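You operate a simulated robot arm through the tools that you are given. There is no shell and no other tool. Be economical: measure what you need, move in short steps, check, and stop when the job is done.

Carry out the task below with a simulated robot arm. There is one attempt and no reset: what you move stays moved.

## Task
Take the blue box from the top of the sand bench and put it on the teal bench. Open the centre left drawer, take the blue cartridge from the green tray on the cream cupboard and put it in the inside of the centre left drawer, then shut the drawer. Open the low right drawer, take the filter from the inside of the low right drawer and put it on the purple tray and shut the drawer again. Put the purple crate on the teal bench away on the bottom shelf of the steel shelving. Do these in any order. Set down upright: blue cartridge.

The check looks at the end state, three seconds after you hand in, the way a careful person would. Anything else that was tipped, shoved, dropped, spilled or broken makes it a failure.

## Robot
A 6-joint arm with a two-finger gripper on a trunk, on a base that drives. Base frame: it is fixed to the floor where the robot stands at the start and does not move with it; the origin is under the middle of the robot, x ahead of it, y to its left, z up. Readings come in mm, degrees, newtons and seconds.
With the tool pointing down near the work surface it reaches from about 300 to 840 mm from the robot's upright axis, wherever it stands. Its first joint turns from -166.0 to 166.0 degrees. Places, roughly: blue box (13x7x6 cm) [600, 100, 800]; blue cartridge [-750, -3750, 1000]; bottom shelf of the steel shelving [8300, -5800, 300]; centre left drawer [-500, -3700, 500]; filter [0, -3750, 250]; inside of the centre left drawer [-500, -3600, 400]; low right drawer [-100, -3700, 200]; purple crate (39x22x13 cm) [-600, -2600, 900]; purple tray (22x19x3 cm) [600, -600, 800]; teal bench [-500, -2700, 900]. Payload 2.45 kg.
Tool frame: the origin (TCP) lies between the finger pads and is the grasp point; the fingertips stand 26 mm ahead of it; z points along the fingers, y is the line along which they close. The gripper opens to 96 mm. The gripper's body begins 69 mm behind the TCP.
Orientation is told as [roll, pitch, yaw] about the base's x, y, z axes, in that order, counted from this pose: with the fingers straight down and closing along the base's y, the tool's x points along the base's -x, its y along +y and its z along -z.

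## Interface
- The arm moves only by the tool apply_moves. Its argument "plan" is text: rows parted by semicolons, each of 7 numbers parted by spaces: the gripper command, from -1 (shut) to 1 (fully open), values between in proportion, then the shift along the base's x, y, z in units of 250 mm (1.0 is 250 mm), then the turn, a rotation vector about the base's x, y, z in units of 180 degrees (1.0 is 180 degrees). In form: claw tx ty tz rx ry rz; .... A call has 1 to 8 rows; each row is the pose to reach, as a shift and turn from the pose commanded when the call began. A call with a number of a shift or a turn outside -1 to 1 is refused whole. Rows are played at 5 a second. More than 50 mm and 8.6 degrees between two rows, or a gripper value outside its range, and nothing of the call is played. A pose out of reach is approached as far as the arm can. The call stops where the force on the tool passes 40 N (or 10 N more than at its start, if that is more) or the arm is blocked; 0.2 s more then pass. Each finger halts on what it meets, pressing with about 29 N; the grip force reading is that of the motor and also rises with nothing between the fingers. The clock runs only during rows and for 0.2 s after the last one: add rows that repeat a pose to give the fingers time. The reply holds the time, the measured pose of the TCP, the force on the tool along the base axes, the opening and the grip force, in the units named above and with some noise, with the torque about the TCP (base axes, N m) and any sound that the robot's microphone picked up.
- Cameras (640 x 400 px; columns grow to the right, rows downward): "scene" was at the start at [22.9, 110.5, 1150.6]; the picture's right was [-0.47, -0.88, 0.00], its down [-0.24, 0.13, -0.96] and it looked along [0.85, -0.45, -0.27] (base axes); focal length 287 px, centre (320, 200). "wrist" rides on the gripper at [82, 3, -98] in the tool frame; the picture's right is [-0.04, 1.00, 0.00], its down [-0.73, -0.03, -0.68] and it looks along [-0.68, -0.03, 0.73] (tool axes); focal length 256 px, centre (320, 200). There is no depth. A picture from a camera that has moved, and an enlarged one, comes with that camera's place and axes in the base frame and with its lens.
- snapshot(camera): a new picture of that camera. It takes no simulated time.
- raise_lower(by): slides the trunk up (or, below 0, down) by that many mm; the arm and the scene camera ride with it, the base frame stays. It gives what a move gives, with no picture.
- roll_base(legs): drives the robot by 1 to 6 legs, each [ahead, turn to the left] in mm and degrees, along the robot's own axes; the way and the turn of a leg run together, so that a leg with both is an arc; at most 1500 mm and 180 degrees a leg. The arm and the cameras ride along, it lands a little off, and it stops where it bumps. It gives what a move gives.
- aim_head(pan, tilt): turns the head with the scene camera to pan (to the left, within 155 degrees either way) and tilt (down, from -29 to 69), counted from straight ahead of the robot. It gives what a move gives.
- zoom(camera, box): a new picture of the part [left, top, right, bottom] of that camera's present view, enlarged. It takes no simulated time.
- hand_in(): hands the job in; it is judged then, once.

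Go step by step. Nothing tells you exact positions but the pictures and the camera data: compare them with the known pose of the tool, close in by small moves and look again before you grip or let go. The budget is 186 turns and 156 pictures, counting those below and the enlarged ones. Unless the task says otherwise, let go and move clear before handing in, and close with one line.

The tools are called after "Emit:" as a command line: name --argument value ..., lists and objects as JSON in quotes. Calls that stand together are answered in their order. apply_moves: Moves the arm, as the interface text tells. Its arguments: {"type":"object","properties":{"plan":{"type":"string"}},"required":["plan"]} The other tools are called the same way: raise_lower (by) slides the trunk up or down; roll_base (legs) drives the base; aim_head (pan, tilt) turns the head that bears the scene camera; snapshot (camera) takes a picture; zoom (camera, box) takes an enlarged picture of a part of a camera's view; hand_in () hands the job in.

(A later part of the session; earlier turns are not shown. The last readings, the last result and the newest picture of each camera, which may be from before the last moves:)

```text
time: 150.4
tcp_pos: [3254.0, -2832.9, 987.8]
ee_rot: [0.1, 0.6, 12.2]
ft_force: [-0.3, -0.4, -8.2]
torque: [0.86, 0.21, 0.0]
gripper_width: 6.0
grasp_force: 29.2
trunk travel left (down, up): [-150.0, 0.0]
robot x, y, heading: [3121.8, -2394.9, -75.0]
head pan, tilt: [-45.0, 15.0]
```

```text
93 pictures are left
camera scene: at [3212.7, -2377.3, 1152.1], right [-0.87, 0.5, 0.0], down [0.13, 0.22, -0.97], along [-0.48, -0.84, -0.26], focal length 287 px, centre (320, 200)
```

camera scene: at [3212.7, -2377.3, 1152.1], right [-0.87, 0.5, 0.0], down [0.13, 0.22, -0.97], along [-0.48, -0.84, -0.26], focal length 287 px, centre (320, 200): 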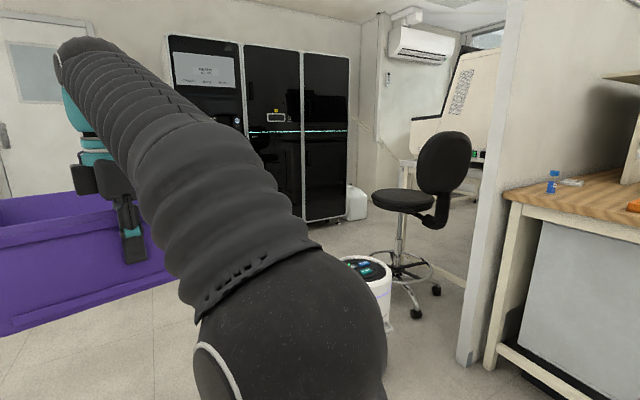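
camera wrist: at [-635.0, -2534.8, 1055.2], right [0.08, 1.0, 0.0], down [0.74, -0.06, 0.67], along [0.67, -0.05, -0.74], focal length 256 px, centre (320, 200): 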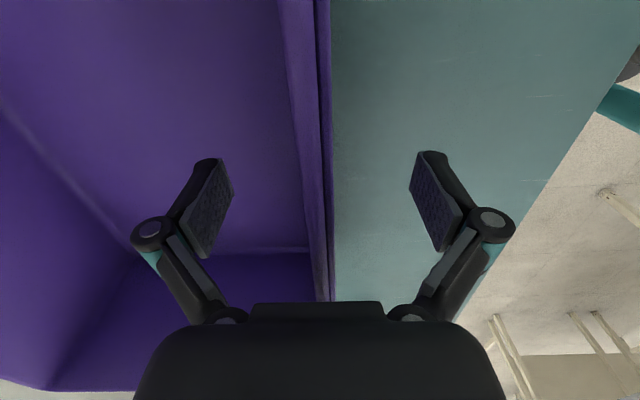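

The black bench's right corner is near (4430, −3630), the wall bench front is at y≈−5390, and the tub is to the right. I'll swing a bit left to pass between them.

Emit:
roll_base --legs '[[0, 17], [1100, 0], [0, -25], [1150, 0], [0, 83]]'

Emit:
aim_head --pan 35 --tilt 15

Emit:
snapshot --camera "scene"

Emit:
aim_head --pan -45 --tilt 15

Emit:
snapshot --camera "scene"

```text
time: 167.2
tcp_pos: [4269.6, -4445.8, 987.3]
ee_rot: [0.1, 0.5, 87.3]
ft_force: [0.7, -0.4, -8.1]
torque: [0.05, 0.84, -0.05]
gripper_width: 6.1
grasp_force: 29.1
trunk travel left (down, up): [-150.0, 0.0]
robot x, y, heading: [3813.0, -4454.2, -0.5]
head pan, tilt: [-45.0, 15.0]
```

```text
time: 168.7
tcp_pos: [4267.6, -4445.5, 986.5]
ee_rot: [0.1, 0.6, 87.2]
ft_force: [-0.1, 0.1, -8.2]
torque: [0.04, 0.85, 0.0]
gripper_width: 5.7
grasp_force: 29.2
trunk travel left (down, up): [-150.0, 0.0]
robot x, y, heading: [3810.1, -4456.4, -0.1]
head pan, tilt: [35.0, 15.0]
```

```text
92 pictures are left
camera scene: at [3827.6, -4248.8, 1152.0], right [0.57, -0.82, 0.0], down [-0.21, -0.15, -0.97], along [0.79, 0.55, -0.26], focal length 287 px, centre (320, 200)
```

scene: 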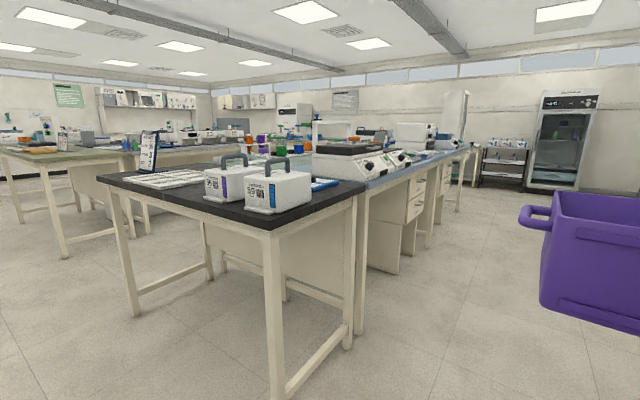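

```text
time: 170.3
tcp_pos: [4267.7, -4445.0, 987.5]
ee_rot: [0.1, 0.5, 87.3]
ft_force: [0.6, -0.2, -8.2]
torque: [0.03, 0.84, 0.02]
gripper_width: 6.0
grasp_force: 28.7
trunk travel left (down, up): [-150.0, 0.0]
robot x, y, heading: [3809.7, -4457.6, 0.1]
head pan, tilt: [-45.0, 15.0]
```

```text
91 pictures are left
camera scene: at [3817.0, -4368.3, 1152.1], right [-0.71, -0.71, 0.0], down [-0.18, 0.18, -0.97], along [0.68, -0.68, -0.26], focal length 287 px, centre (320, 200)
```

scene: 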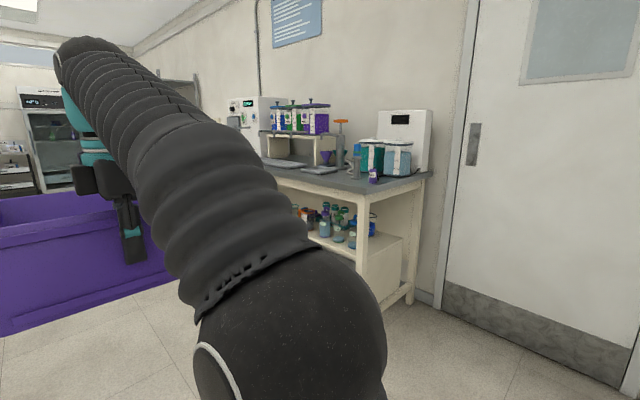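

The corridor ahead along +x is clear. I'll drive on and look at the shelving.

Emit:
roll_base --legs '[[1500, 0], [1300, 0]]'

Emit:
aim_head --pan -60 --tilt 15

Emit:
snapshot --camera "scene"

Emit:
aim_head --pan 15 --tilt 15

Emit:
snapshot --camera "scene"

```text
time: 183.8
tcp_pos: [7058.6, -4444.2, 986.4]
ee_rot: [0.2, 0.6, 86.7]
ft_force: [-0.8, -0.5, -8.1]
torque: [0.06, 0.82, -0.03]
gripper_width: 6.0
grasp_force: 29.1
trunk travel left (down, up): [-150.0, 0.0]
robot x, y, heading: [6602.3, -4453.8, -0.8]
head pan, tilt: [-45.0, 15.0]
```

```text
time: 184.6
tcp_pos: [7058.6, -4445.1, 987.1]
ee_rot: [0.1, 0.5, 86.7]
ft_force: [0.0, -0.3, -7.7]
torque: [0.07, 0.78, -0.01]
gripper_width: 6.1
grasp_force: 29.2
trunk travel left (down, up): [-150.0, 0.0]
robot x, y, heading: [6600.8, -4456.3, -0.7]
head pan, tilt: [-60.0, 15.0]
```

```text
90 pictures are left
camera scene: at [6588.9, -4377.7, 1152.1], right [-0.87, -0.49, 0.0], down [-0.13, 0.23, -0.97], along [0.47, -0.84, -0.26], focal length 287 px, centre (320, 200)
```

scene: 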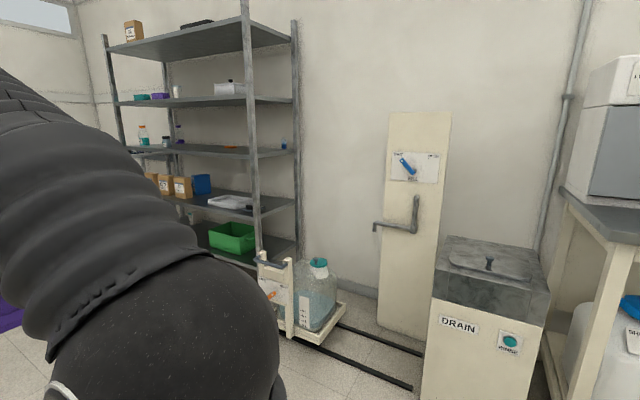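

```text
time: 186.0
tcp_pos: [7057.3, -4444.5, 986.3]
ee_rot: [0.0, 0.6, 86.8]
ft_force: [-1.0, -0.4, -7.9]
torque: [0.06, 0.83, -0.01]
gripper_width: 5.7
grasp_force: 29.3
trunk travel left (down, up): [-150.0, 0.0]
robot x, y, heading: [6597.2, -4454.4, -0.4]
head pan, tilt: [15.0, 15.0]
```

```text
89 pictures are left
camera scene: at [6633.6, -4273.2, 1152.0], right [0.25, -0.97, 0.0], down [-0.25, -0.06, -0.97], along [0.94, 0.24, -0.26], focal length 287 px, centre (320, 200)
```

scene: 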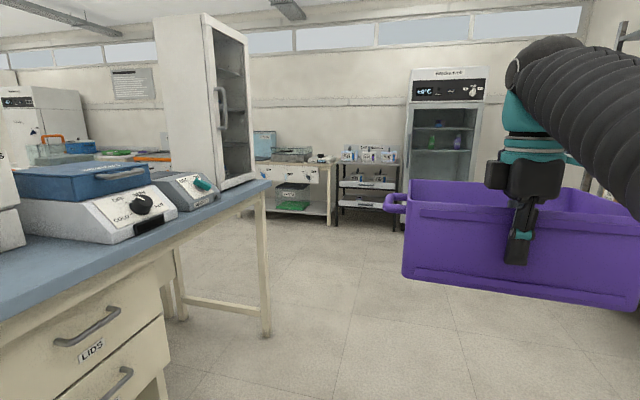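

I see the shelving: its front faces +y at about y≈−5550, from x≈7700 to 8900, and the bottom shelf (z≈360) holds a green tub. I'll drive in front of it and face it.

Emit:
roll_base --legs '[[1500, 0], [0, -89.5]]'

Emit:
aim_head --pan 20 --tilt 20

Emit:
snapshot --camera "scene"

Emit:
aim_head --pan -45 --tilt 20

Emit:
snapshot --camera "scene"

```text
time: 197.2
tcp_pos: [8095.8, -4944.5, 986.2]
ee_rot: [0.1, 0.6, -4.1]
ft_force: [-0.1, -1.2, -7.8]
torque: [0.83, -0.1, -0.01]
gripper_width: 5.9
grasp_force: 29.4
trunk travel left (down, up): [-150.0, 0.0]
robot x, y, heading: [8091.6, -4483.8, -91.1]
head pan, tilt: [15.0, 15.0]
```

```text
time: 197.9
tcp_pos: [8095.4, -4942.9, 987.8]
ee_rot: [0.2, 0.7, -3.9]
ft_force: [0.2, -0.1, -8.9]
torque: [0.83, -0.06, 0.01]
gripper_width: 5.9
grasp_force: 28.8
trunk travel left (down, up): [-150.0, 0.0]
robot x, y, heading: [8092.0, -4487.4, -91.3]
head pan, tilt: [20.0, 20.0]
```

```text
88 pictures are left
camera scene: at [8281.3, -4519.1, 1143.9], right [-0.95, -0.32, 0.0], down [-0.11, 0.32, -0.94], along [0.3, -0.89, -0.34], focal length 287 px, centre (320, 200)
```

scene: 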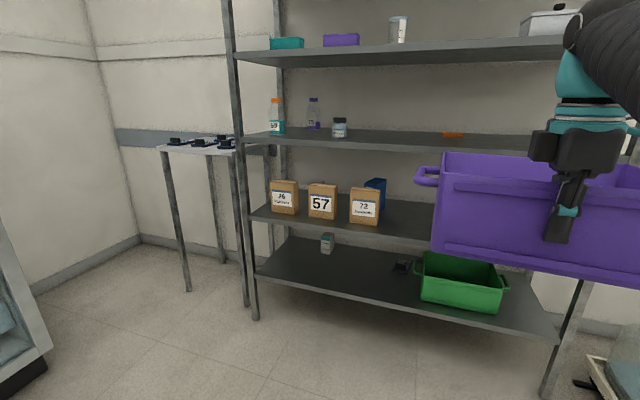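

```text
time: 199.2
tcp_pos: [8095.8, -4944.1, 985.8]
ee_rot: [0.1, 0.5, -4.0]
ft_force: [1.2, 0.5, -7.5]
torque: [0.84, -0.02, -0.01]
gripper_width: 6.0
grasp_force: 28.9
trunk travel left (down, up): [-150.0, 0.0]
robot x, y, heading: [8091.5, -4486.3, -91.3]
head pan, tilt: [-45.0, 20.0]
```

```text
87 pictures are left
camera scene: at [8184.1, -4495.3, 1143.9], right [-0.69, 0.72, 0.0], down [0.25, 0.24, -0.94], along [-0.68, -0.65, -0.34], focal length 287 px, centre (320, 200)
```

scene: 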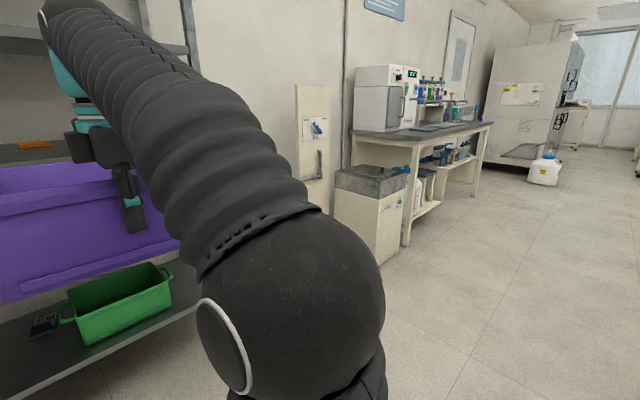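

The bottom shelf (z≈290) has free room between a small black item (x≈8285) and a grey one (x≈8710). I'll place the crate centred at x≈8500, so I'll shift the robot sideways to there.

Emit:
roll_base --legs '[[0, 90.5], [405, 0], [0, -89.2]]'

Emit:
raise_lower --by -150

Emit:
aim_head --pan 5 --tilt 25

Emit:
snapshot --camera "scene"

```text
time: 209.4
tcp_pos: [8512.8, -4938.6, 986.0]
ee_rot: [0.1, 0.6, -1.9]
ft_force: [-0.6, -0.5, -7.6]
torque: [0.83, -0.03, -0.01]
gripper_width: 5.9
grasp_force: 28.6
trunk travel left (down, up): [-150.0, 0.0]
robot x, y, heading: [8493.9, -4480.8, -89.2]
head pan, tilt: [-45.0, 20.0]
```

```text
time: 211.2
tcp_pos: [8513.1, -4938.1, 836.5]
ee_rot: [0.1, 0.6, -1.7]
ft_force: [0.8, -0.2, -7.7]
torque: [0.84, -0.03, 0.01]
gripper_width: 5.9
grasp_force: 29.4
trunk travel left (down, up): [0.0, 150.0]
robot x, y, heading: [8492.2, -4479.2, -89.4]
head pan, tilt: [-45.0, 20.0]
```

```text
time: 212.4
tcp_pos: [8512.9, -4937.5, 835.9]
ee_rot: [0.1, 0.7, -1.9]
ft_force: [-0.4, 0.2, -7.2]
torque: [0.88, -0.06, 0.01]
gripper_width: 5.9
grasp_force: 29.0
trunk travel left (down, up): [0.0, 150.0]
robot x, y, heading: [8493.1, -4481.3, -89.2]
head pan, tilt: [5.0, 25.0]
```

```text
86 pictures are left
camera scene: at [8658.8, -4511.5, 985.8], right [-0.99, -0.1, 0.0], down [-0.04, 0.42, -0.91], along [0.09, -0.9, -0.42], focal length 287 px, centre (320, 200)
```

scene: 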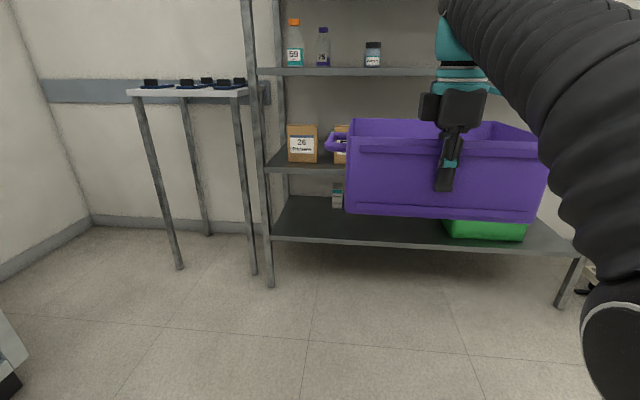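

I'll lower the crate in front of the shelving to just above bottom-shelf height.

Emit:
apply_moves --plan "-1 0 0 -0.06 0 0 0; -1 0 0 -0.18 0 0 0; -1 0 0 -0.32 0 0 0; -1 0 0 -0.46 0 0 0; -1 0 0 -0.6 0 0 0; -1 0 0 -0.74 0 0 0; -1 0 0 -0.86 0 0 0; -1 0 0 -0.92 0 0 0"

Emit:
apply_moves --plan "-1 0 0 -0.06 0 0 0; -1 0 0 -0.16 0 0 0; -1 0 0 -0.28 0 0 0; -1 0 0 -0.4 0 0 0; -1 0 0 -0.52 0 0 0; -1 0 0 -0.6 0 0 0; -1 0 0 -0.64 0 0 0; -1 0 0 -0.64 0 0 0"

Emit:
snapshot --camera "scene"

```text
time: 214.2
tcp_pos: [8513.2, -4936.8, 607.1]
ee_rot: [0.1, 0.6, -1.9]
ft_force: [0.8, -0.1, -7.2]
torque: [0.84, -0.03, -0.03]
gripper_width: 5.7
grasp_force: 29.2
trunk travel left (down, up): [0.0, 150.0]
robot x, y, heading: [8491.1, -4479.4, -89.2]
head pan, tilt: [5.0, 25.0]
```

```text
time: 216.0
tcp_pos: [8512.9, -4938.5, 447.0]
ee_rot: [0.1, 0.5, -1.9]
ft_force: [-0.3, 0.6, -7.9]
torque: [0.86, -0.03, 0.03]
gripper_width: 6.0
grasp_force: 29.1
trunk travel left (down, up): [0.0, 150.0]
robot x, y, heading: [8493.7, -4480.8, -89.2]
head pan, tilt: [5.0, 25.0]
```

```text
85 pictures are left
camera scene: at [8658.9, -4511.5, 985.8], right [-0.99, -0.1, 0.0], down [-0.04, 0.42, -0.91], along [0.09, -0.9, -0.42], focal length 287 px, centre (320, 200)
```

scene: 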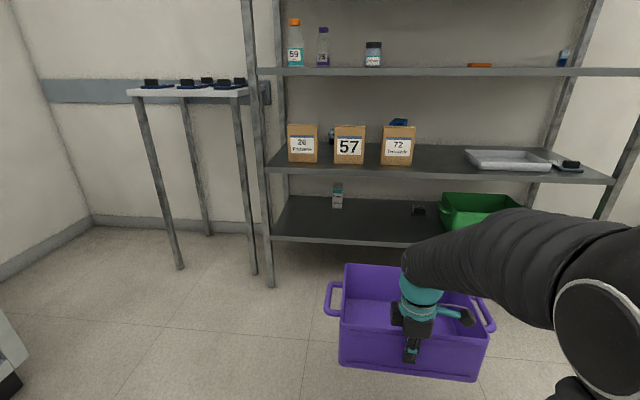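

Now I have a full view of the shelf: front edge at y≈−5557, surface z≈296, with about 280 mm of clearance. I'll drive in and then extend slowly.

Emit:
roll_base --legs '[[370, 0]]'

Emit:
snapshot --camera "scene"

```text
time: 218.4
tcp_pos: [8523.3, -5319.0, 445.7]
ee_rot: [0.2, 0.6, -1.4]
ft_force: [0.2, 0.3, -7.7]
torque: [0.86, -0.04, 0.0]
gripper_width: 5.9
grasp_force: 28.7
trunk travel left (down, up): [0.0, 150.0]
robot x, y, heading: [8496.9, -4860.5, -88.6]
head pan, tilt: [5.0, 25.0]
```

```text
84 pictures are left
camera scene: at [8665.7, -4890.5, 985.8], right [-0.99, -0.11, 0.0], down [-0.05, 0.42, -0.91], along [0.1, -0.9, -0.42], focal length 287 px, centre (320, 200)
```

scene: 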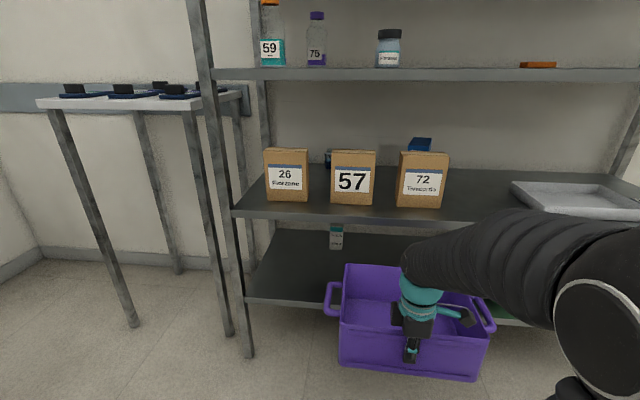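

Clear on all sides. I'll extend the crate over the shelf, lowering slightly as it goes.

Emit:
apply_moves --plan "-1 0 -0.06 0 0 0 0; -1 0 -0.14 -0.02 0 0 0; -1 0 -0.24 -0.04 0 0 0; -1 0 -0.34 -0.06 0 0 0; -1 0 -0.44 -0.09 0 0 0; -1 0 -0.54 -0.12 0 0 0; -1 0 -0.62 -0.12 0 0 0; -1 0 -0.68 -0.12 0 0 0"

Emit:
snapshot --camera "scene"

Emit:
snapshot --camera "wrist"

```text
time: 220.2
tcp_pos: [8523.7, -5489.9, 415.8]
ee_rot: [0.1, 0.6, -1.5]
ft_force: [0.2, 0.6, -7.3]
torque: [0.86, -0.02, 0.0]
gripper_width: 6.2
grasp_force: 29.0
trunk travel left (down, up): [0.0, 150.0]
robot x, y, heading: [8498.7, -4862.7, -88.5]
head pan, tilt: [5.0, 25.0]
```

```text
83 pictures are left
camera scene: at [8665.7, -4890.6, 985.8], right [-0.99, -0.11, 0.0], down [-0.05, 0.42, -0.91], along [0.1, -0.9, -0.42], focal length 287 px, centre (320, 200)
```

scene: 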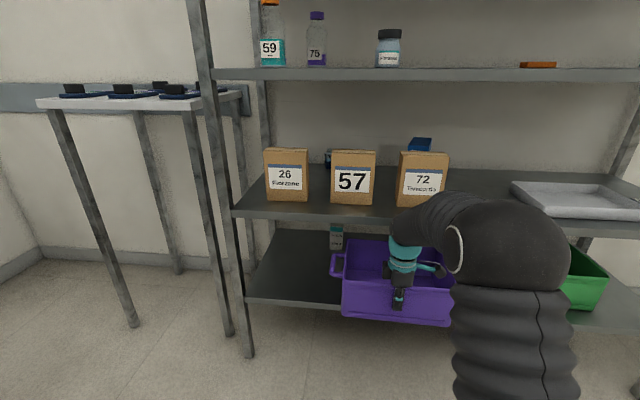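

```text
82 pictures are left
camera wrist: at [8442.7, -5485.3, 515.0], right [0.07, 1.0, 0.0], down [0.74, -0.05, 0.67], along [0.67, -0.04, -0.74], focal length 256 px, centre (320, 200)
```

wrist: 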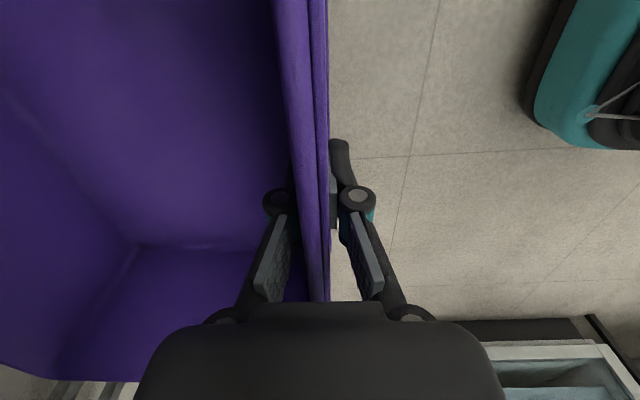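

Emit:
apply_moves --plan "-1 0 0 -0.04 0 0 0; -1 0 0 -0.08 0 0 0; -1 0 0 -0.11 0 0 0; -1 0 0 -0.13 0 0 0; -1 0 0 -0.145 0 0 0; -1 0 0 -0.155 0 0 0; -1 0 0 -0.165 0 0 0; -1 0 0 -0.175 0 0 0"

Emit:
snapshot --camera "scene"

```text
time: 222.0
tcp_pos: [8524.1, -5488.9, 376.4]
ee_rot: [-0.2, 0.7, -1.5]
ft_force: [0.4, 12.5, 24.0]
torque: [-0.88, 0.01, 0.01]
gripper_width: 5.9
grasp_force: 29.2
trunk travel left (down, up): [0.0, 150.0]
robot x, y, heading: [8497.6, -4860.8, -88.7]
head pan, tilt: [5.0, 25.0]
```

```text
81 pictures are left
camera scene: at [8665.7, -4888.9, 986.4], right [-0.99, -0.11, 0.0], down [-0.05, 0.42, -0.91], along [0.1, -0.9, -0.42], focal length 287 px, centre (320, 200)
```

scene: 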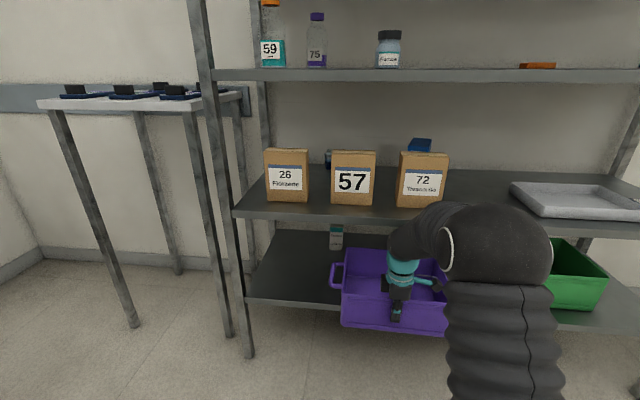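

It's resting on the shelf at the expected height. I'll relieve the pressure, open, and check that the crate stays put.

Emit:
apply_moves --plan "-1 0 0 0.008 0 0 0; -0.8 0 0 0.008 0 0 0; -0.5 0 0 0.008 0 0 0; -0.2 0 0 0.008 0 0 0; -0.2 0 0 0.008 0 0 0; -0.2 0 0 0.008 0 0 0"

Emit:
snapshot --camera "scene"

Emit:
snapshot --camera "wrist"

```text
time: 223.4
tcp_pos: [8523.3, -5489.3, 375.1]
ee_rot: [0.1, 0.6, -1.5]
ft_force: [1.0, -0.3, 1.2]
torque: [0.0, 0.03, -0.02]
gripper_width: 38.3
grasp_force: 0.1
trunk travel left (down, up): [0.0, 150.0]
robot x, y, heading: [8497.8, -4861.8, -88.7]
head pan, tilt: [5.0, 25.0]
```

```text
80 pictures are left
camera scene: at [8665.7, -4890.3, 985.8], right [-0.99, -0.11, 0.0], down [-0.05, 0.42, -0.91], along [0.1, -0.9, -0.42], focal length 287 px, centre (320, 200)
```

scene: 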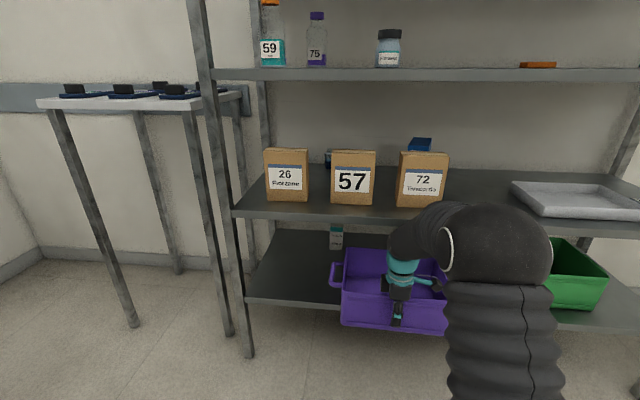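

```text
79 pictures are left
camera wrist: at [8443.7, -5484.7, 472.9], right [0.07, 1.0, 0.0], down [0.74, -0.05, 0.67], along [0.67, -0.04, -0.74], focal length 256 px, centre (320, 200)
```

wrist: 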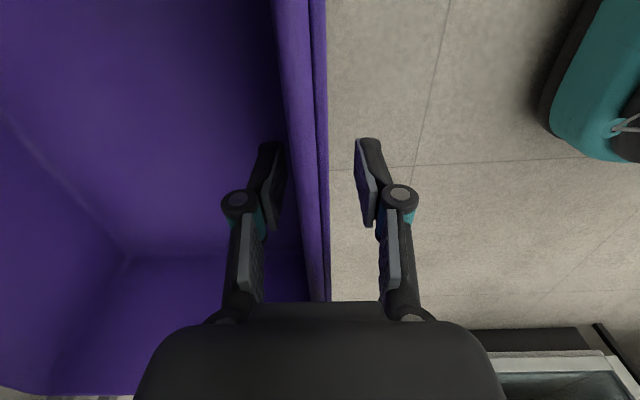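

The crate sits stably, partly inside. I'll open fully, draw the fingers out, then push the crate in with a tilted tool so the wrist stays clear of the shelf above.

Emit:
apply_moves --plan "0.4 0 0.04 0 0 0 0; 1 0 0.1 0 0 0 0; 1 0 0.14 0 0 0 0; 1 0 0.14 0 0 0 0; 1 0 0.14 0.12 0 0 0; 1 0 0.14 0.26 0 0 0; 1 0 0.14 0.4 0 0 0; 1 0 0.14 0.4 0 0 0"

Emit:
apply_moves --plan "1 0 0.12 0.02 0 0 0; 1 0 0.28 0.04 0 0 0; 1 0 0.44 0.04 0 0 0; 0 0 0.6 0.04 0 0 0; -1 0 0.76 0.04 0 0 0; -1 0 0.9 0.04 0 0 0; -1 0 0.9 0.04 0 0 0"

Emit:
snapshot --camera "scene"

```text
time: 225.2
tcp_pos: [8524.2, -5453.7, 474.9]
ee_rot: [0.1, 0.5, -1.5]
ft_force: [0.3, -0.3, -0.3]
torque: [0.02, -0.01, 0.0]
gripper_width: 95.8
grasp_force: 0.0
trunk travel left (down, up): [0.0, 150.0]
robot x, y, heading: [8497.5, -4859.1, -88.7]
head pan, tilt: [5.0, 25.0]
```

```text
time: 226.8
tcp_pos: [8522.6, -5228.3, 485.5]
ee_rot: [0.1, 0.6, -1.5]
ft_force: [-0.4, -0.3, -0.6]
torque: [0.02, -0.03, 0.03]
gripper_width: 0.1
grasp_force: 28.6
trunk travel left (down, up): [0.0, 150.0]
robot x, y, heading: [8499.6, -4865.0, -89.0]
head pan, tilt: [5.0, 25.0]
```

```text
78 pictures are left
camera scene: at [8665.7, -4890.3, 985.8], right [-0.99, -0.11, 0.0], down [-0.05, 0.42, -0.91], along [0.1, -0.9, -0.42], focal length 287 px, centre (320, 200)
```

scene: 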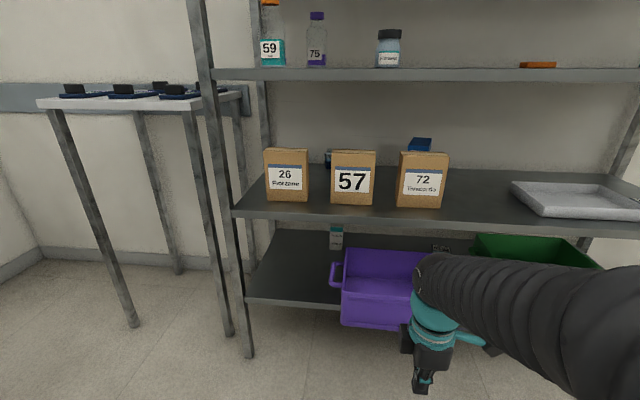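

Emit:
apply_moves --plan "-1 0 0 -0.05 -0.042 0 0; -1 0 0 -0.1 -0.084 0 0; -1 0 0 -0.16 -0.126 0 0; -1 0 0 -0.22 -0.168 0 0; -1 0 0 -0.28 -0.21 0 0; -1 0 0 -0.36 -0.252 0 0; -1 0 0 -0.44 -0.294 0 0; -1 0 0 -0.5 -0.336 0 0"

Emit:
apply_moves --plan "-1 0 -0.16 0 0 0 0; -1 0 -0.32 0 0 0 0; -1 0 -0.48 0 0 0 0; -1 0 -0.64 0 0 0 0; -1 0 -0.76 0 0 0 0; -1 0 -0.76 0 0 0 0"

Emit:
snapshot --camera "scene"

Emit:
snapshot --camera "wrist"

```text
time: 228.8
tcp_pos: [8482.5, -5387.8, 402.2]
ee_rot: [-56.0, 3.1, -20.6]
ft_force: [0.7, 0.3, -0.4]
torque: [0.0, -0.04, -0.02]
gripper_width: 0.0
grasp_force: 27.5
out of reach, approached as far as the arm can: row 3, 4, 5, 6, 7, 8
trunk travel left (down, up): [0.0, 150.0]
robot x, y, heading: [8497.6, -4862.6, -88.9]
head pan, tilt: [5.0, 25.0]
stopped in row 8: the arm was blocked; the commanded pose is now the measured one
```

```text
time: 230.2
tcp_pos: [8482.5, -5577.9, 402.2]
ee_rot: [-56.0, 3.1, -20.5]
ft_force: [-0.3, 0.1, -0.1]
torque: [0.0, -0.01, -0.01]
gripper_width: 0.0
grasp_force: 28.7
trunk travel left (down, up): [0.0, 150.0]
robot x, y, heading: [8501.1, -4855.2, -88.9]
head pan, tilt: [5.0, 25.0]
```

```text
77 pictures are left
camera scene: at [8665.7, -4890.1, 985.8], right [-0.99, -0.11, 0.0], down [-0.05, 0.42, -0.91], along [0.1, -0.9, -0.42], focal length 287 px, centre (320, 200)
```

scene: 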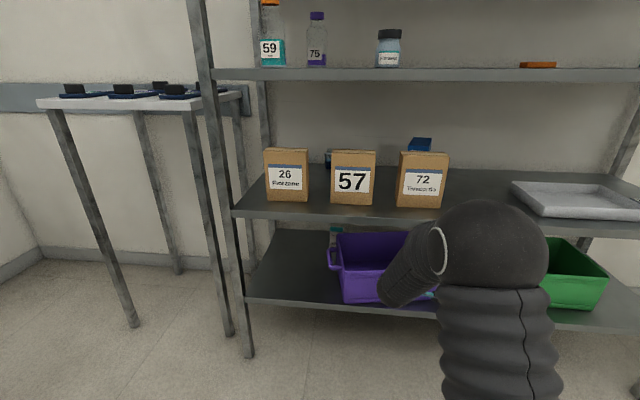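

```text
76 pictures are left
camera wrist: at [8438.4, -5472.6, 457.8], right [0.19, 0.53, -0.83], down [0.9, 0.25, 0.36], along [0.4, -0.81, -0.42], focal length 256 px, centre (320, 200)
```

wrist: 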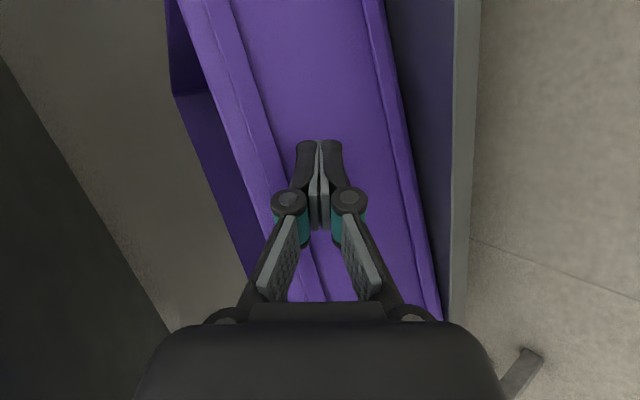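

The first call was partly blocked but ended with the crate pushed fully onto the shelf, its wall behind the front edge. I'll withdraw and inspect.

Emit:
apply_moves --plan "-1 0 0.16 0 0 0 0; -1 0 0.32 0 0 0 0; -1 0 0.48 0 0 0 0; -1 0 0.64 0 0 0 0; -1 0 0.74 0 0 0 0; -1 0 0.74 0 0 0 0"

Emit:
roll_base --legs '[[-500, 0]]'

Emit:
snapshot --camera "scene"

```text
time: 231.6
tcp_pos: [8480.3, -5392.1, 402.5]
ee_rot: [-56.2, 3.1, -20.5]
ft_force: [-0.6, 1.0, 0.3]
torque: [-0.02, 0.01, -0.02]
gripper_width: 0.0
grasp_force: 28.5
trunk travel left (down, up): [0.0, 150.0]
robot x, y, heading: [8499.3, -4860.5, -88.9]
head pan, tilt: [5.0, 25.0]
```

```text
time: 234.5
tcp_pos: [8471.4, -4895.0, 402.1]
ee_rot: [-55.9, 3.1, -20.2]
ft_force: [0.6, -0.2, 0.2]
torque: [-0.03, -0.02, 0.0]
gripper_width: 0.2
grasp_force: 28.2
trunk travel left (down, up): [0.0, 150.0]
robot x, y, heading: [8489.7, -4360.8, -88.6]
head pan, tilt: [5.0, 25.0]
```

```text
75 pictures are left
camera scene: at [8654.3, -4391.6, 985.8], right [-0.99, -0.11, 0.0], down [-0.05, 0.42, -0.91], along [0.1, -0.9, -0.42], focal length 287 px, centre (320, 200)
```

scene: 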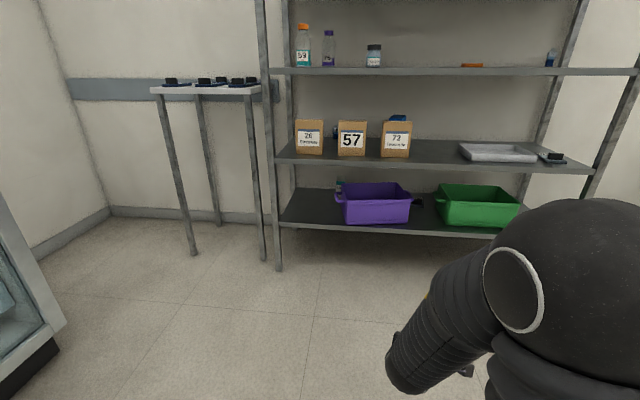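

Emit:
zoom --camera "scene" --box '[288, 150, 448, 250]'

```text
4.00 times, centred on (368, 200) of scene
camera zoom: at [8654.3, -4391.6, 985.8], right [-0.99, -0.11, 0.0], down [-0.05, 0.42, -0.91], along [0.1, -0.9, -0.42], focal length 1147 px, centre (128, 200)
```

zoom: 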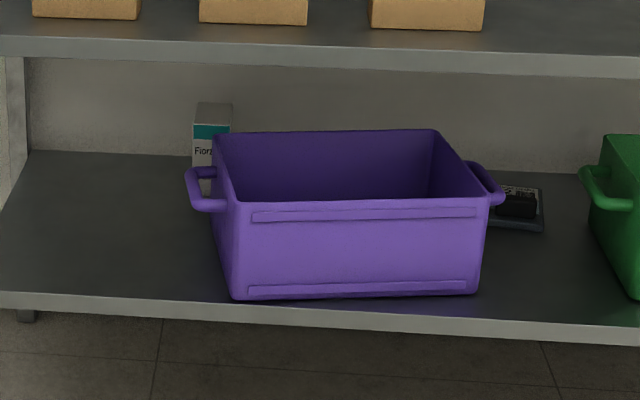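

The crate sits properly on the bottom shelf, clear of its neighbours. I'll return the tool to pointing down, raise up, and head for the cream cupboard.

Emit:
apply_moves --plan "0 0 0 0.12 0.0364 -0.0136 0; 0 0 0 0.24 0.0728 -0.0272 0; 0 0 0 0.36 0.109 -0.041 0; 0 0 0 0.48 0.1455 -0.0545 0; 0 0 0 0.6 0.182 -0.068 0; 0 0 0 0.72 0.218 -0.082 0; 0 0 0 0.84 0.255 -0.095 0; 0 0 0 0.96 0.291 -0.109 0"

Emit:
raise_lower --by 150

Emit:
apply_moves --plan "0 0 0 0.1 0 0 0.03; 0 0 0.04 0.2 0 0 0.06; 0 0 0.1 0.3 0 0 0.09; 0 0 0.15 0.4 0 0 0.11; 0 0 0.2 0.48 0 0 0.11; 0 0 0.3 0.56 0 0 0.11; 0 0 0.4 0.6 0 0 0.11; 0 0 0.4 0.6 0 0 0.11"

Emit:
roll_base --legs '[[0, -91]]'

Emit:
aim_head --pan 20 --tilt 12

Emit:
snapshot --camera "scene"

```text
time: 236.3
tcp_pos: [8471.5, -4894.0, 643.3]
ee_rot: [0.0, 1.4, -17.7]
ft_force: [-0.4, -0.1, 0.9]
torque: [-0.02, 0.05, 0.0]
gripper_width: 48.0
grasp_force: 0.1
trunk travel left (down, up): [0.0, 150.0]
robot x, y, heading: [8487.7, -4361.5, -88.4]
head pan, tilt: [5.0, 25.0]
```

```text
time: 238.1
tcp_pos: [8472.3, -4894.1, 792.6]
ee_rot: [-0.2, 1.4, -17.8]
ft_force: [0.1, -0.2, -0.1]
torque: [0.04, 0.0, 0.01]
gripper_width: 47.8
grasp_force: 0.1
trunk travel left (down, up): [-150.0, 0.0]
robot x, y, heading: [8484.5, -4363.7, -88.5]
head pan, tilt: [5.0, 25.0]
```

```text
time: 239.9
tcp_pos: [8473.1, -4796.1, 942.4]
ee_rot: [-0.2, 1.4, 2.1]
ft_force: [0.4, 0.3, -0.4]
torque: [-0.01, -0.01, -0.01]
gripper_width: 47.9
grasp_force: 0.0
trunk travel left (down, up): [-150.0, 0.0]
robot x, y, heading: [8485.1, -4362.1, -88.4]
head pan, tilt: [5.0, 25.0]
```

```text
time: 244.2
tcp_pos: [8055.9, -4335.1, 941.7]
ee_rot: [-0.1, 1.4, -89.8]
ft_force: [-0.2, -0.4, 0.0]
torque: [0.04, -0.04, -0.03]
gripper_width: 47.7
grasp_force: 0.2
trunk travel left (down, up): [-150.0, 0.0]
robot x, y, heading: [8488.8, -4362.9, 179.5]
head pan, tilt: [5.0, 25.0]
```

```text
time: 244.9
tcp_pos: [8054.1, -4334.3, 941.9]
ee_rot: [-0.1, 1.4, -89.8]
ft_force: [0.0, 0.3, 0.4]
torque: [-0.01, -0.02, 0.01]
gripper_width: 48.1
grasp_force: 0.0
trunk travel left (down, up): [-150.0, 0.0]
robot x, y, heading: [8489.4, -4362.3, 179.6]
head pan, tilt: [20.0, 12.0]
```

```text
73 pictures are left
camera scene: at [8459.0, -4553.3, 1156.9], right [-0.34, 0.94, 0.0], down [0.2, 0.07, -0.98], along [-0.92, -0.33, -0.21], focal length 287 px, centre (320, 200)
```

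scene: 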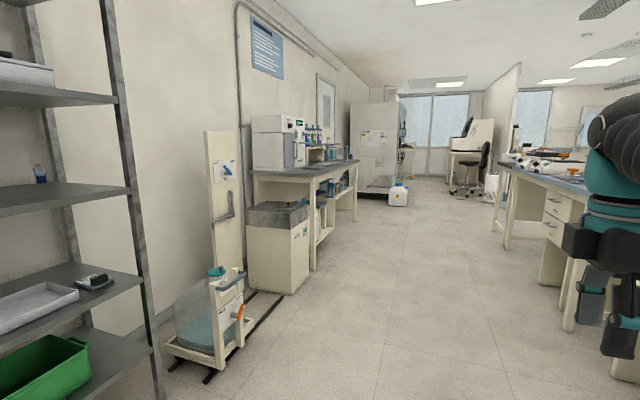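

The corridor back is clear. I'll drive west along it.

Emit:
roll_base --legs '[[1500, 0], [1500, 0], [1500, 0], [500, 0]]'

Emit:
aim_head --pan 10 --tilt 15

Emit:
snapshot --camera "scene"

```text
time: 269.0
tcp_pos: [3040.0, -4319.3, 942.1]
ee_rot: [0.0, 1.4, -89.9]
ft_force: [-0.1, 0.1, -0.4]
torque: [0.01, -0.03, 0.02]
gripper_width: 47.8
grasp_force: 0.1
trunk travel left (down, up): [-150.0, 0.0]
robot x, y, heading: [3475.3, -4347.1, 179.4]
head pan, tilt: [20.0, 12.0]
```

```text
time: 269.7
tcp_pos: [3040.2, -4318.4, 941.6]
ee_rot: [-0.2, 1.5, -89.8]
ft_force: [0.0, 0.0, -0.4]
torque: [-0.03, 0.04, 0.0]
gripper_width: 48.0
grasp_force: 0.0
trunk travel left (down, up): [-150.0, 0.0]
robot x, y, heading: [3473.1, -4347.8, 179.6]
head pan, tilt: [10.0, 15.0]
```

```text
72 pictures are left
camera scene: at [3439.0, -4523.6, 1152.1], right [-0.17, 0.99, 0.0], down [0.26, 0.04, -0.97], along [-0.95, -0.16, -0.26], focal length 287 px, centre (320, 200)
```

scene: 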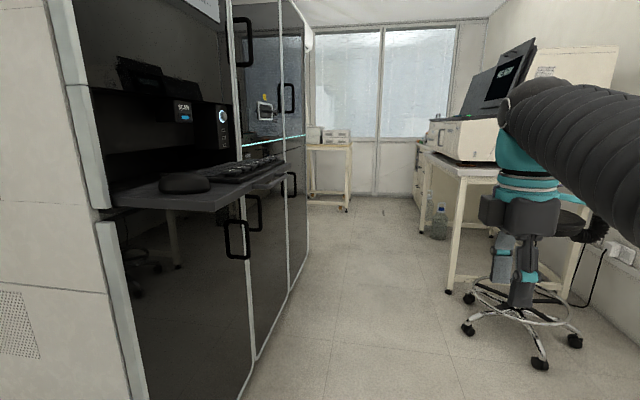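

I'm at the alcove: black cabinets on the left (front y≈−5035), with a chair and desk on the right (y>−3920). I'll pass through the middle near y≈−4450.

Emit:
roll_base --legs '[[600, 9], [600, -8.5], [1200, 0]]'

Emit:
aim_head --pan 10 --tilt 15

Emit:
snapshot --camera "scene"

Emit:
aim_head --pan -65 --tilt 15

Emit:
snapshot --camera "scene"

```text
time: 282.0
tcp_pos: [596.4, -4382.6, 941.7]
ee_rot: [-0.1, 1.4, -91.3]
ft_force: [0.2, -0.6, 0.1]
torque: [-0.04, 0.0, 0.03]
gripper_width: 48.2
grasp_force: 0.1
trunk travel left (down, up): [-150.0, 0.0]
robot x, y, heading: [1025.3, -4422.2, 178.3]
head pan, tilt: [10.0, 15.0]
```

```text
time: 282.6
tcp_pos: [595.9, -4383.8, 942.5]
ee_rot: [-0.1, 1.6, -91.4]
ft_force: [0.7, -0.3, 0.1]
torque: [0.01, 0.0, 0.0]
gripper_width: 48.0
grasp_force: 0.0
trunk travel left (down, up): [-150.0, 0.0]
robot x, y, heading: [1028.6, -4422.7, 177.8]
head pan, tilt: [10.0, 15.0]
```

```text
71 pictures are left
camera scene: at [989.6, -4596.9, 1152.1], right [-0.14, 0.99, 0.0], down [0.26, 0.04, -0.97], along [-0.96, -0.14, -0.26], focal length 287 px, centre (320, 200)
```

scene: 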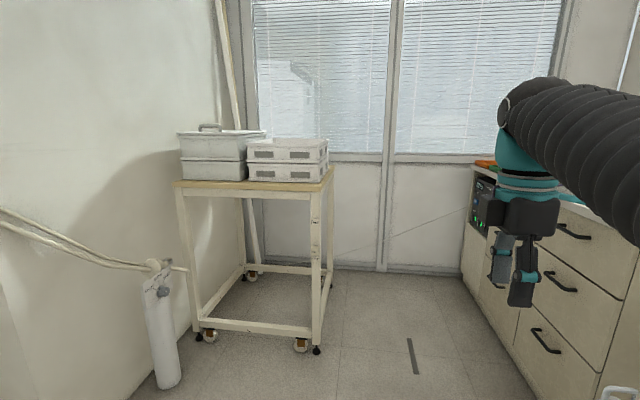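

```text
time: 284.1
tcp_pos: [597.0, -4383.2, 942.0]
ee_rot: [-0.1, 1.5, -91.4]
ft_force: [0.2, 0.3, 0.6]
torque: [0.03, 0.01, 0.02]
gripper_width: 47.9
grasp_force: 0.0
trunk travel left (down, up): [-150.0, 0.0]
robot x, y, heading: [1026.5, -4423.1, 178.0]
head pan, tilt: [-65.0, 15.0]
```

```text
70 pictures are left
camera scene: at [1045.4, -4497.9, 1152.1], right [0.92, 0.39, 0.0], down [0.1, -0.24, -0.97], along [-0.38, 0.89, -0.26], focal length 287 px, centre (320, 200)
```

scene: 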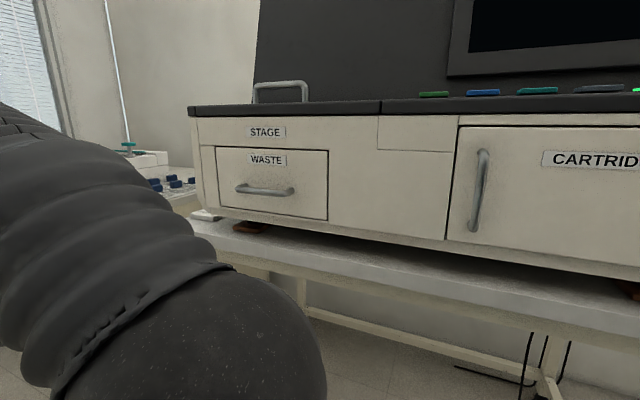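

The cream cupboard's drawers face −y at about y≈−3790, from x≈−1020 to 100, with a trolley at y<−4770. I'll park at about (−300, −4430) facing it.

Emit:
roll_base --legs '[[660, 5], [660, -3], [0, -90]]'

Emit:
aim_head --pan 25 --tilt 35

Emit:
snapshot --camera "scene"

Emit:
aim_head --pan -20 --tilt 35

Emit:
snapshot --camera "scene"

```text
time: 294.9
tcp_pos: [-274.0, -3996.2, 940.5]
ee_rot: [0.0, 1.5, 179.4]
ft_force: [0.1, 0.0, -0.4]
torque: [0.0, 0.01, 0.01]
gripper_width: 47.8
grasp_force: 0.1
trunk travel left (down, up): [-150.0, 0.0]
robot x, y, heading: [-310.5, -4427.4, 88.9]
head pan, tilt: [-65.0, 15.0]
```

```text
time: 296.6
tcp_pos: [-274.1, -3996.5, 941.3]
ee_rot: [-0.2, 1.4, 179.3]
ft_force: [-0.1, -0.1, 0.5]
torque: [-0.01, 0.01, 0.04]
gripper_width: 48.2
grasp_force: 0.0
trunk travel left (down, up): [-150.0, 0.0]
robot x, y, heading: [-309.0, -4427.7, 88.8]
head pan, tilt: [25.0, 35.0]
```

```text
69 pictures are left
camera scene: at [-502.5, -4405.1, 1120.1], right [0.91, 0.4, 0.0], down [0.23, -0.52, -0.82], along [-0.33, 0.75, -0.57], focal length 287 px, centre (320, 200)
```

scene: 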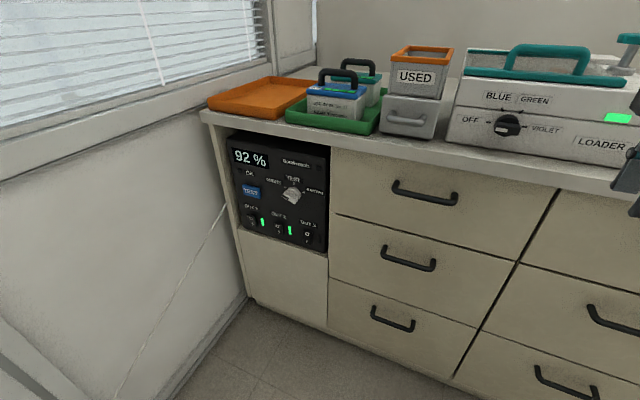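

```text
time: 297.7
tcp_pos: [-274.2, -3996.0, 940.9]
ee_rot: [-0.1, 1.5, 179.3]
ft_force: [-0.4, -0.6, -0.2]
torque: [-0.03, -0.01, 0.0]
gripper_width: 47.8
grasp_force: 0.0
trunk travel left (down, up): [-150.0, 0.0]
robot x, y, heading: [-310.4, -4429.7, 89.0]
head pan, tilt: [-20.0, 35.0]
```

```text
68 pictures are left
camera scene: at [-435.3, -4403.4, 1120.1], right [0.93, -0.36, 0.0], down [-0.21, -0.54, -0.82], along [0.29, 0.76, -0.57], focal length 287 px, centre (320, 200)
```

scene: 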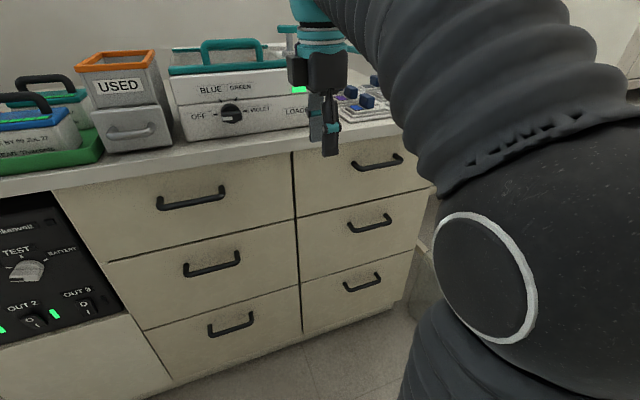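

I see two columns of three drawers. The centre-left handle is near (−515, −3815, 520) and the low-right one near (−34, −3815, 225), with the cartridges on the green tray to the left. I'll tilt the tool 45° and approach the centre-left handle.

Emit:
apply_moves --plan "1 -0.157 0 -0.1 0.042 0 0; 1 -0.314 0 -0.2 0.084 0 0; 1 -0.471 0 -0.3 0.126 0 0; 1 -0.628 0 -0.4 0.168 0 0; 1 -0.785 0 -0.5 0.21 0 0; 1 -0.942 0 -0.6 0.25 0 0; 1 -0.942 0 -0.72 0.25 0 0; 1 -0.942 0 -0.72 0.25 0 0"

Emit:
snapshot --camera "wrist"

Emit:
snapshot --camera "scene"

```text
time: 299.5
tcp_pos: [-509.4, -3997.0, 761.4]
ee_rot: [-45.1, 0.6, 178.7]
ft_force: [-0.3, 0.0, -1.0]
torque: [0.02, -0.01, -0.03]
gripper_width: 95.9
grasp_force: 0.0
trunk travel left (down, up): [-150.0, 0.0]
robot x, y, heading: [-310.1, -4427.0, 88.5]
head pan, tilt: [-20.0, 35.0]
```

```text
67 pictures are left
camera wrist: at [-428.9, -4071.8, 829.4], right [-0.05, -0.7, -0.71], down [-0.75, -0.44, 0.49], along [-0.66, 0.56, -0.51], focal length 256 px, centre (320, 200)
```

wrist: 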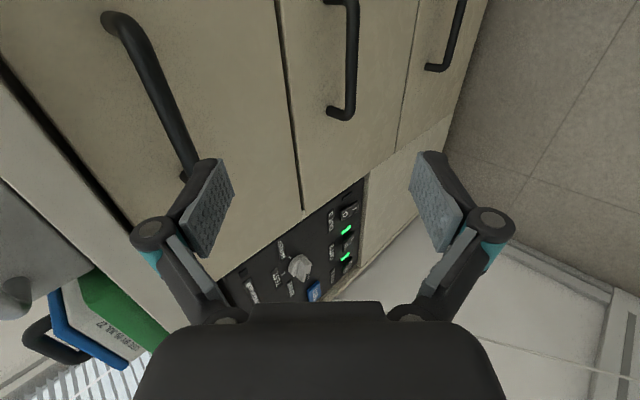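

```text
66 pictures are left
camera scene: at [-435.2, -4403.5, 1120.1], right [0.93, -0.36, 0.0], down [-0.21, -0.54, -0.82], along [0.29, 0.76, -0.57], focal length 287 px, centre (320, 200)
```

scene: 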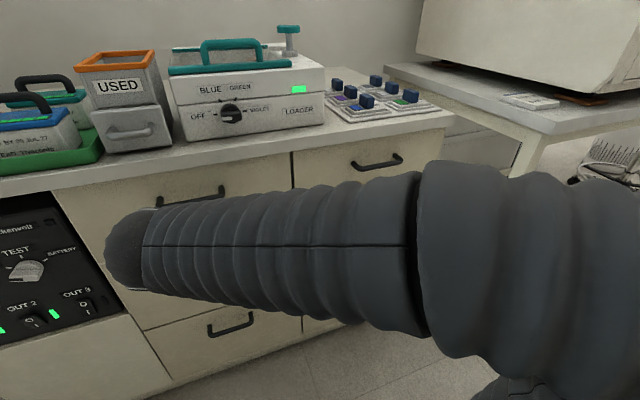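

The handle bars sit at about y≈−3855, and the centre-left bar is near (−505, −3855, 583). I'll make the tool more horizontal and come level with it.

Emit:
apply_moves --plan "1 0.004 0 -0.17 0.042 0 0; 1 0.008 0 -0.34 0.084 0 0; 0.6 0.012 0 -0.51 0.126 0 0; 0.3 0.016 0 -0.67 0.167 0 0; 0.2 0.016 0 -0.67 0.167 0 0; 0.2 0.016 0 -0.67 0.167 0 0"

Emit:
snapshot --camera "wrist"

```text
time: 300.9
tcp_pos: [-544.8, -3970.9, 601.4]
ee_rot: [-75.1, -0.1, 178.4]
ft_force: [0.3, -0.7, -0.5]
torque: [0.0, -0.02, 0.04]
gripper_width: 57.5
grasp_force: 0.2
out of reach, approached as far as the arm can: row 3, 4, 5, 6
trunk travel left (down, up): [-150.0, 0.0]
robot x, y, heading: [-306.7, -4426.3, 88.9]
head pan, tilt: [-20.0, 35.0]
```

```text
65 pictures are left
camera wrist: at [-464.6, -4068.1, 622.8], right [-0.05, -0.26, -0.97], down [-0.75, -0.63, 0.2], along [-0.66, 0.74, -0.16], focal length 256 px, centre (320, 200)
```

wrist: 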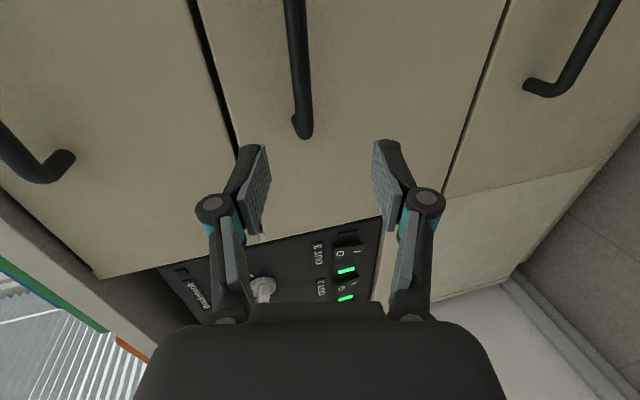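

The bar lies almost in the finger plane (z≈588, y≈−3860). I'll move in around it in small steps.

Emit:
apply_moves --plan "0.2 0.06 0.1 -0.02 0 0 0; 0.2 0.12 0.2 -0.04 0 0 0; 0.2 0.12 0.27 -0.04 0 0 0; 0.2 0.12 0.27 -0.04 0 0 0"

Emit:
snapshot --camera "wrist"

```text
time: 301.9
tcp_pos: [-513.2, -3902.3, 592.4]
ee_rot: [-75.1, -0.2, 178.5]
ft_force: [0.1, 0.3, -0.3]
torque: [0.01, 0.01, -0.01]
gripper_width: 57.5
grasp_force: 0.1
trunk travel left (down, up): [-150.0, 0.0]
robot x, y, heading: [-308.9, -4430.4, 88.9]
head pan, tilt: [-20.0, 35.0]
```

```text
64 pictures are left
camera wrist: at [-433.9, -4001.0, 613.0], right [-0.05, -0.26, -0.97], down [-0.75, -0.63, 0.2], along [-0.66, 0.73, -0.16], focal length 256 px, centre (320, 200)
```

wrist: 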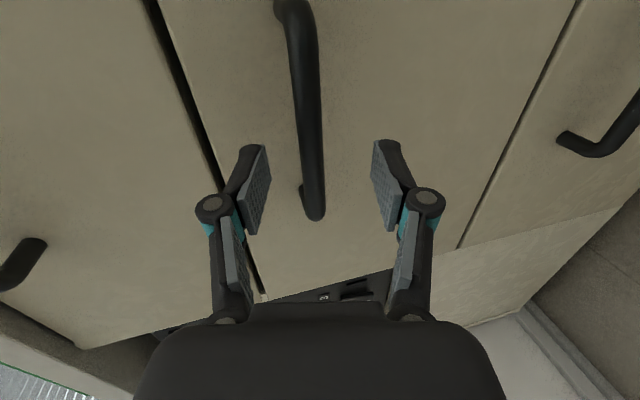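

Emit:
apply_moves --plan "0.2 0 0.06 -0.002 0 0 0; 0.2 0 0.12 -0.004 0 0 0; 0.2 0 0.12 -0.004 0 0 0; -0.2 0 0.12 -0.004 0 0 0; -0.6 0 0.12 -0.004 0 0 0; -1 0 0.12 -0.004 0 0 0; -1 0 0.12 -0.004 0 0 0; -1 0 0.12 -0.004 0 0 0"

Emit:
snapshot --camera "wrist"

```text
time: 303.7
tcp_pos: [-513.5, -3873.8, 590.1]
ee_rot: [-74.9, 0.0, 178.5]
ft_force: [0.9, -6.6, -23.2]
torque: [-0.02, -0.36, 0.53]
gripper_width: 12.7
grasp_force: 39.4
trunk travel left (down, up): [-150.0, 0.0]
robot x, y, heading: [-308.4, -4424.9, 89.0]
head pan, tilt: [-20.0, 35.0]
```

```text
63 pictures are left
camera wrist: at [-433.8, -3971.7, 610.9], right [-0.05, -0.26, -0.96], down [-0.75, -0.63, 0.21], along [-0.66, 0.73, -0.16], focal length 256 px, centre (320, 200)
```

wrist: 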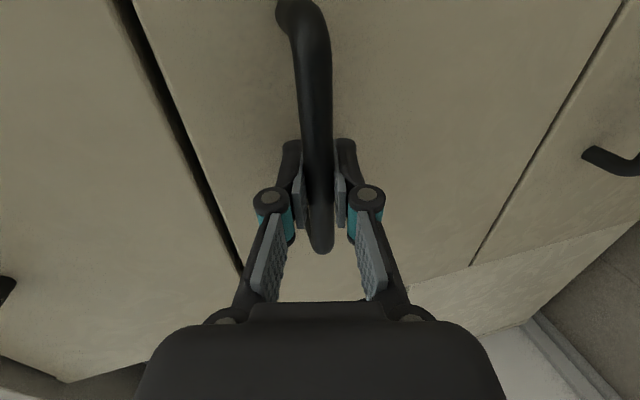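

The bar is gripped. I'll pull the drawer out gently.

Emit:
apply_moves --plan "-1 0 -0.03 -0.012 0 0 0; -1 0 -0.07 -0.012 0 0 0; -1 0 -0.12 -0.012 0 0 0; -1 0 -0.17 -0.012 0 0 0; -1 0 -0.22 -0.01 -0.015 0 0; -1 0 -0.27 -0.006 -0.04 0 0; -1 0 -0.32 -0.002 -0.065 0 0; -1 0 -0.37 0.002 -0.09 0 0"

Emit:
snapshot --camera "wrist"

```text
time: 305.5
tcp_pos: [-513.4, -3967.1, 590.0]
ee_rot: [-58.6, 0.4, 178.7]
ft_force: [-11.1, -0.9, -36.0]
torque: [0.07, 0.34, 0.95]
gripper_width: 12.6
grasp_force: 39.7
trunk travel left (down, up): [-150.0, 0.0]
robot x, y, heading: [-310.0, -4425.6, 88.9]
head pan, tilt: [-20.0, 35.0]
```

```text
62 pictures are left
camera wrist: at [-433.7, -4054.0, 637.9], right [-0.05, -0.52, -0.85], down [-0.75, -0.55, 0.37], along [-0.66, 0.66, -0.37], focal length 256 px, centre (320, 200)
```

wrist: 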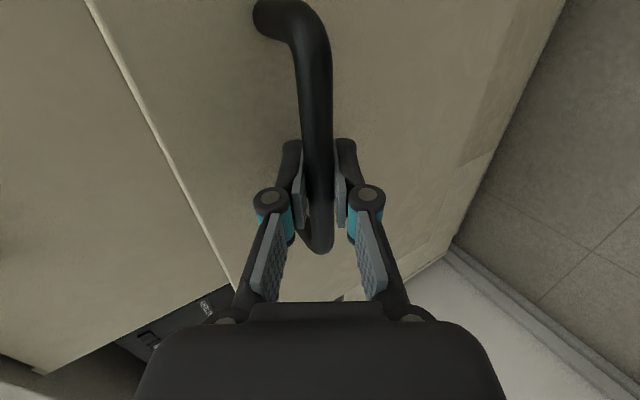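

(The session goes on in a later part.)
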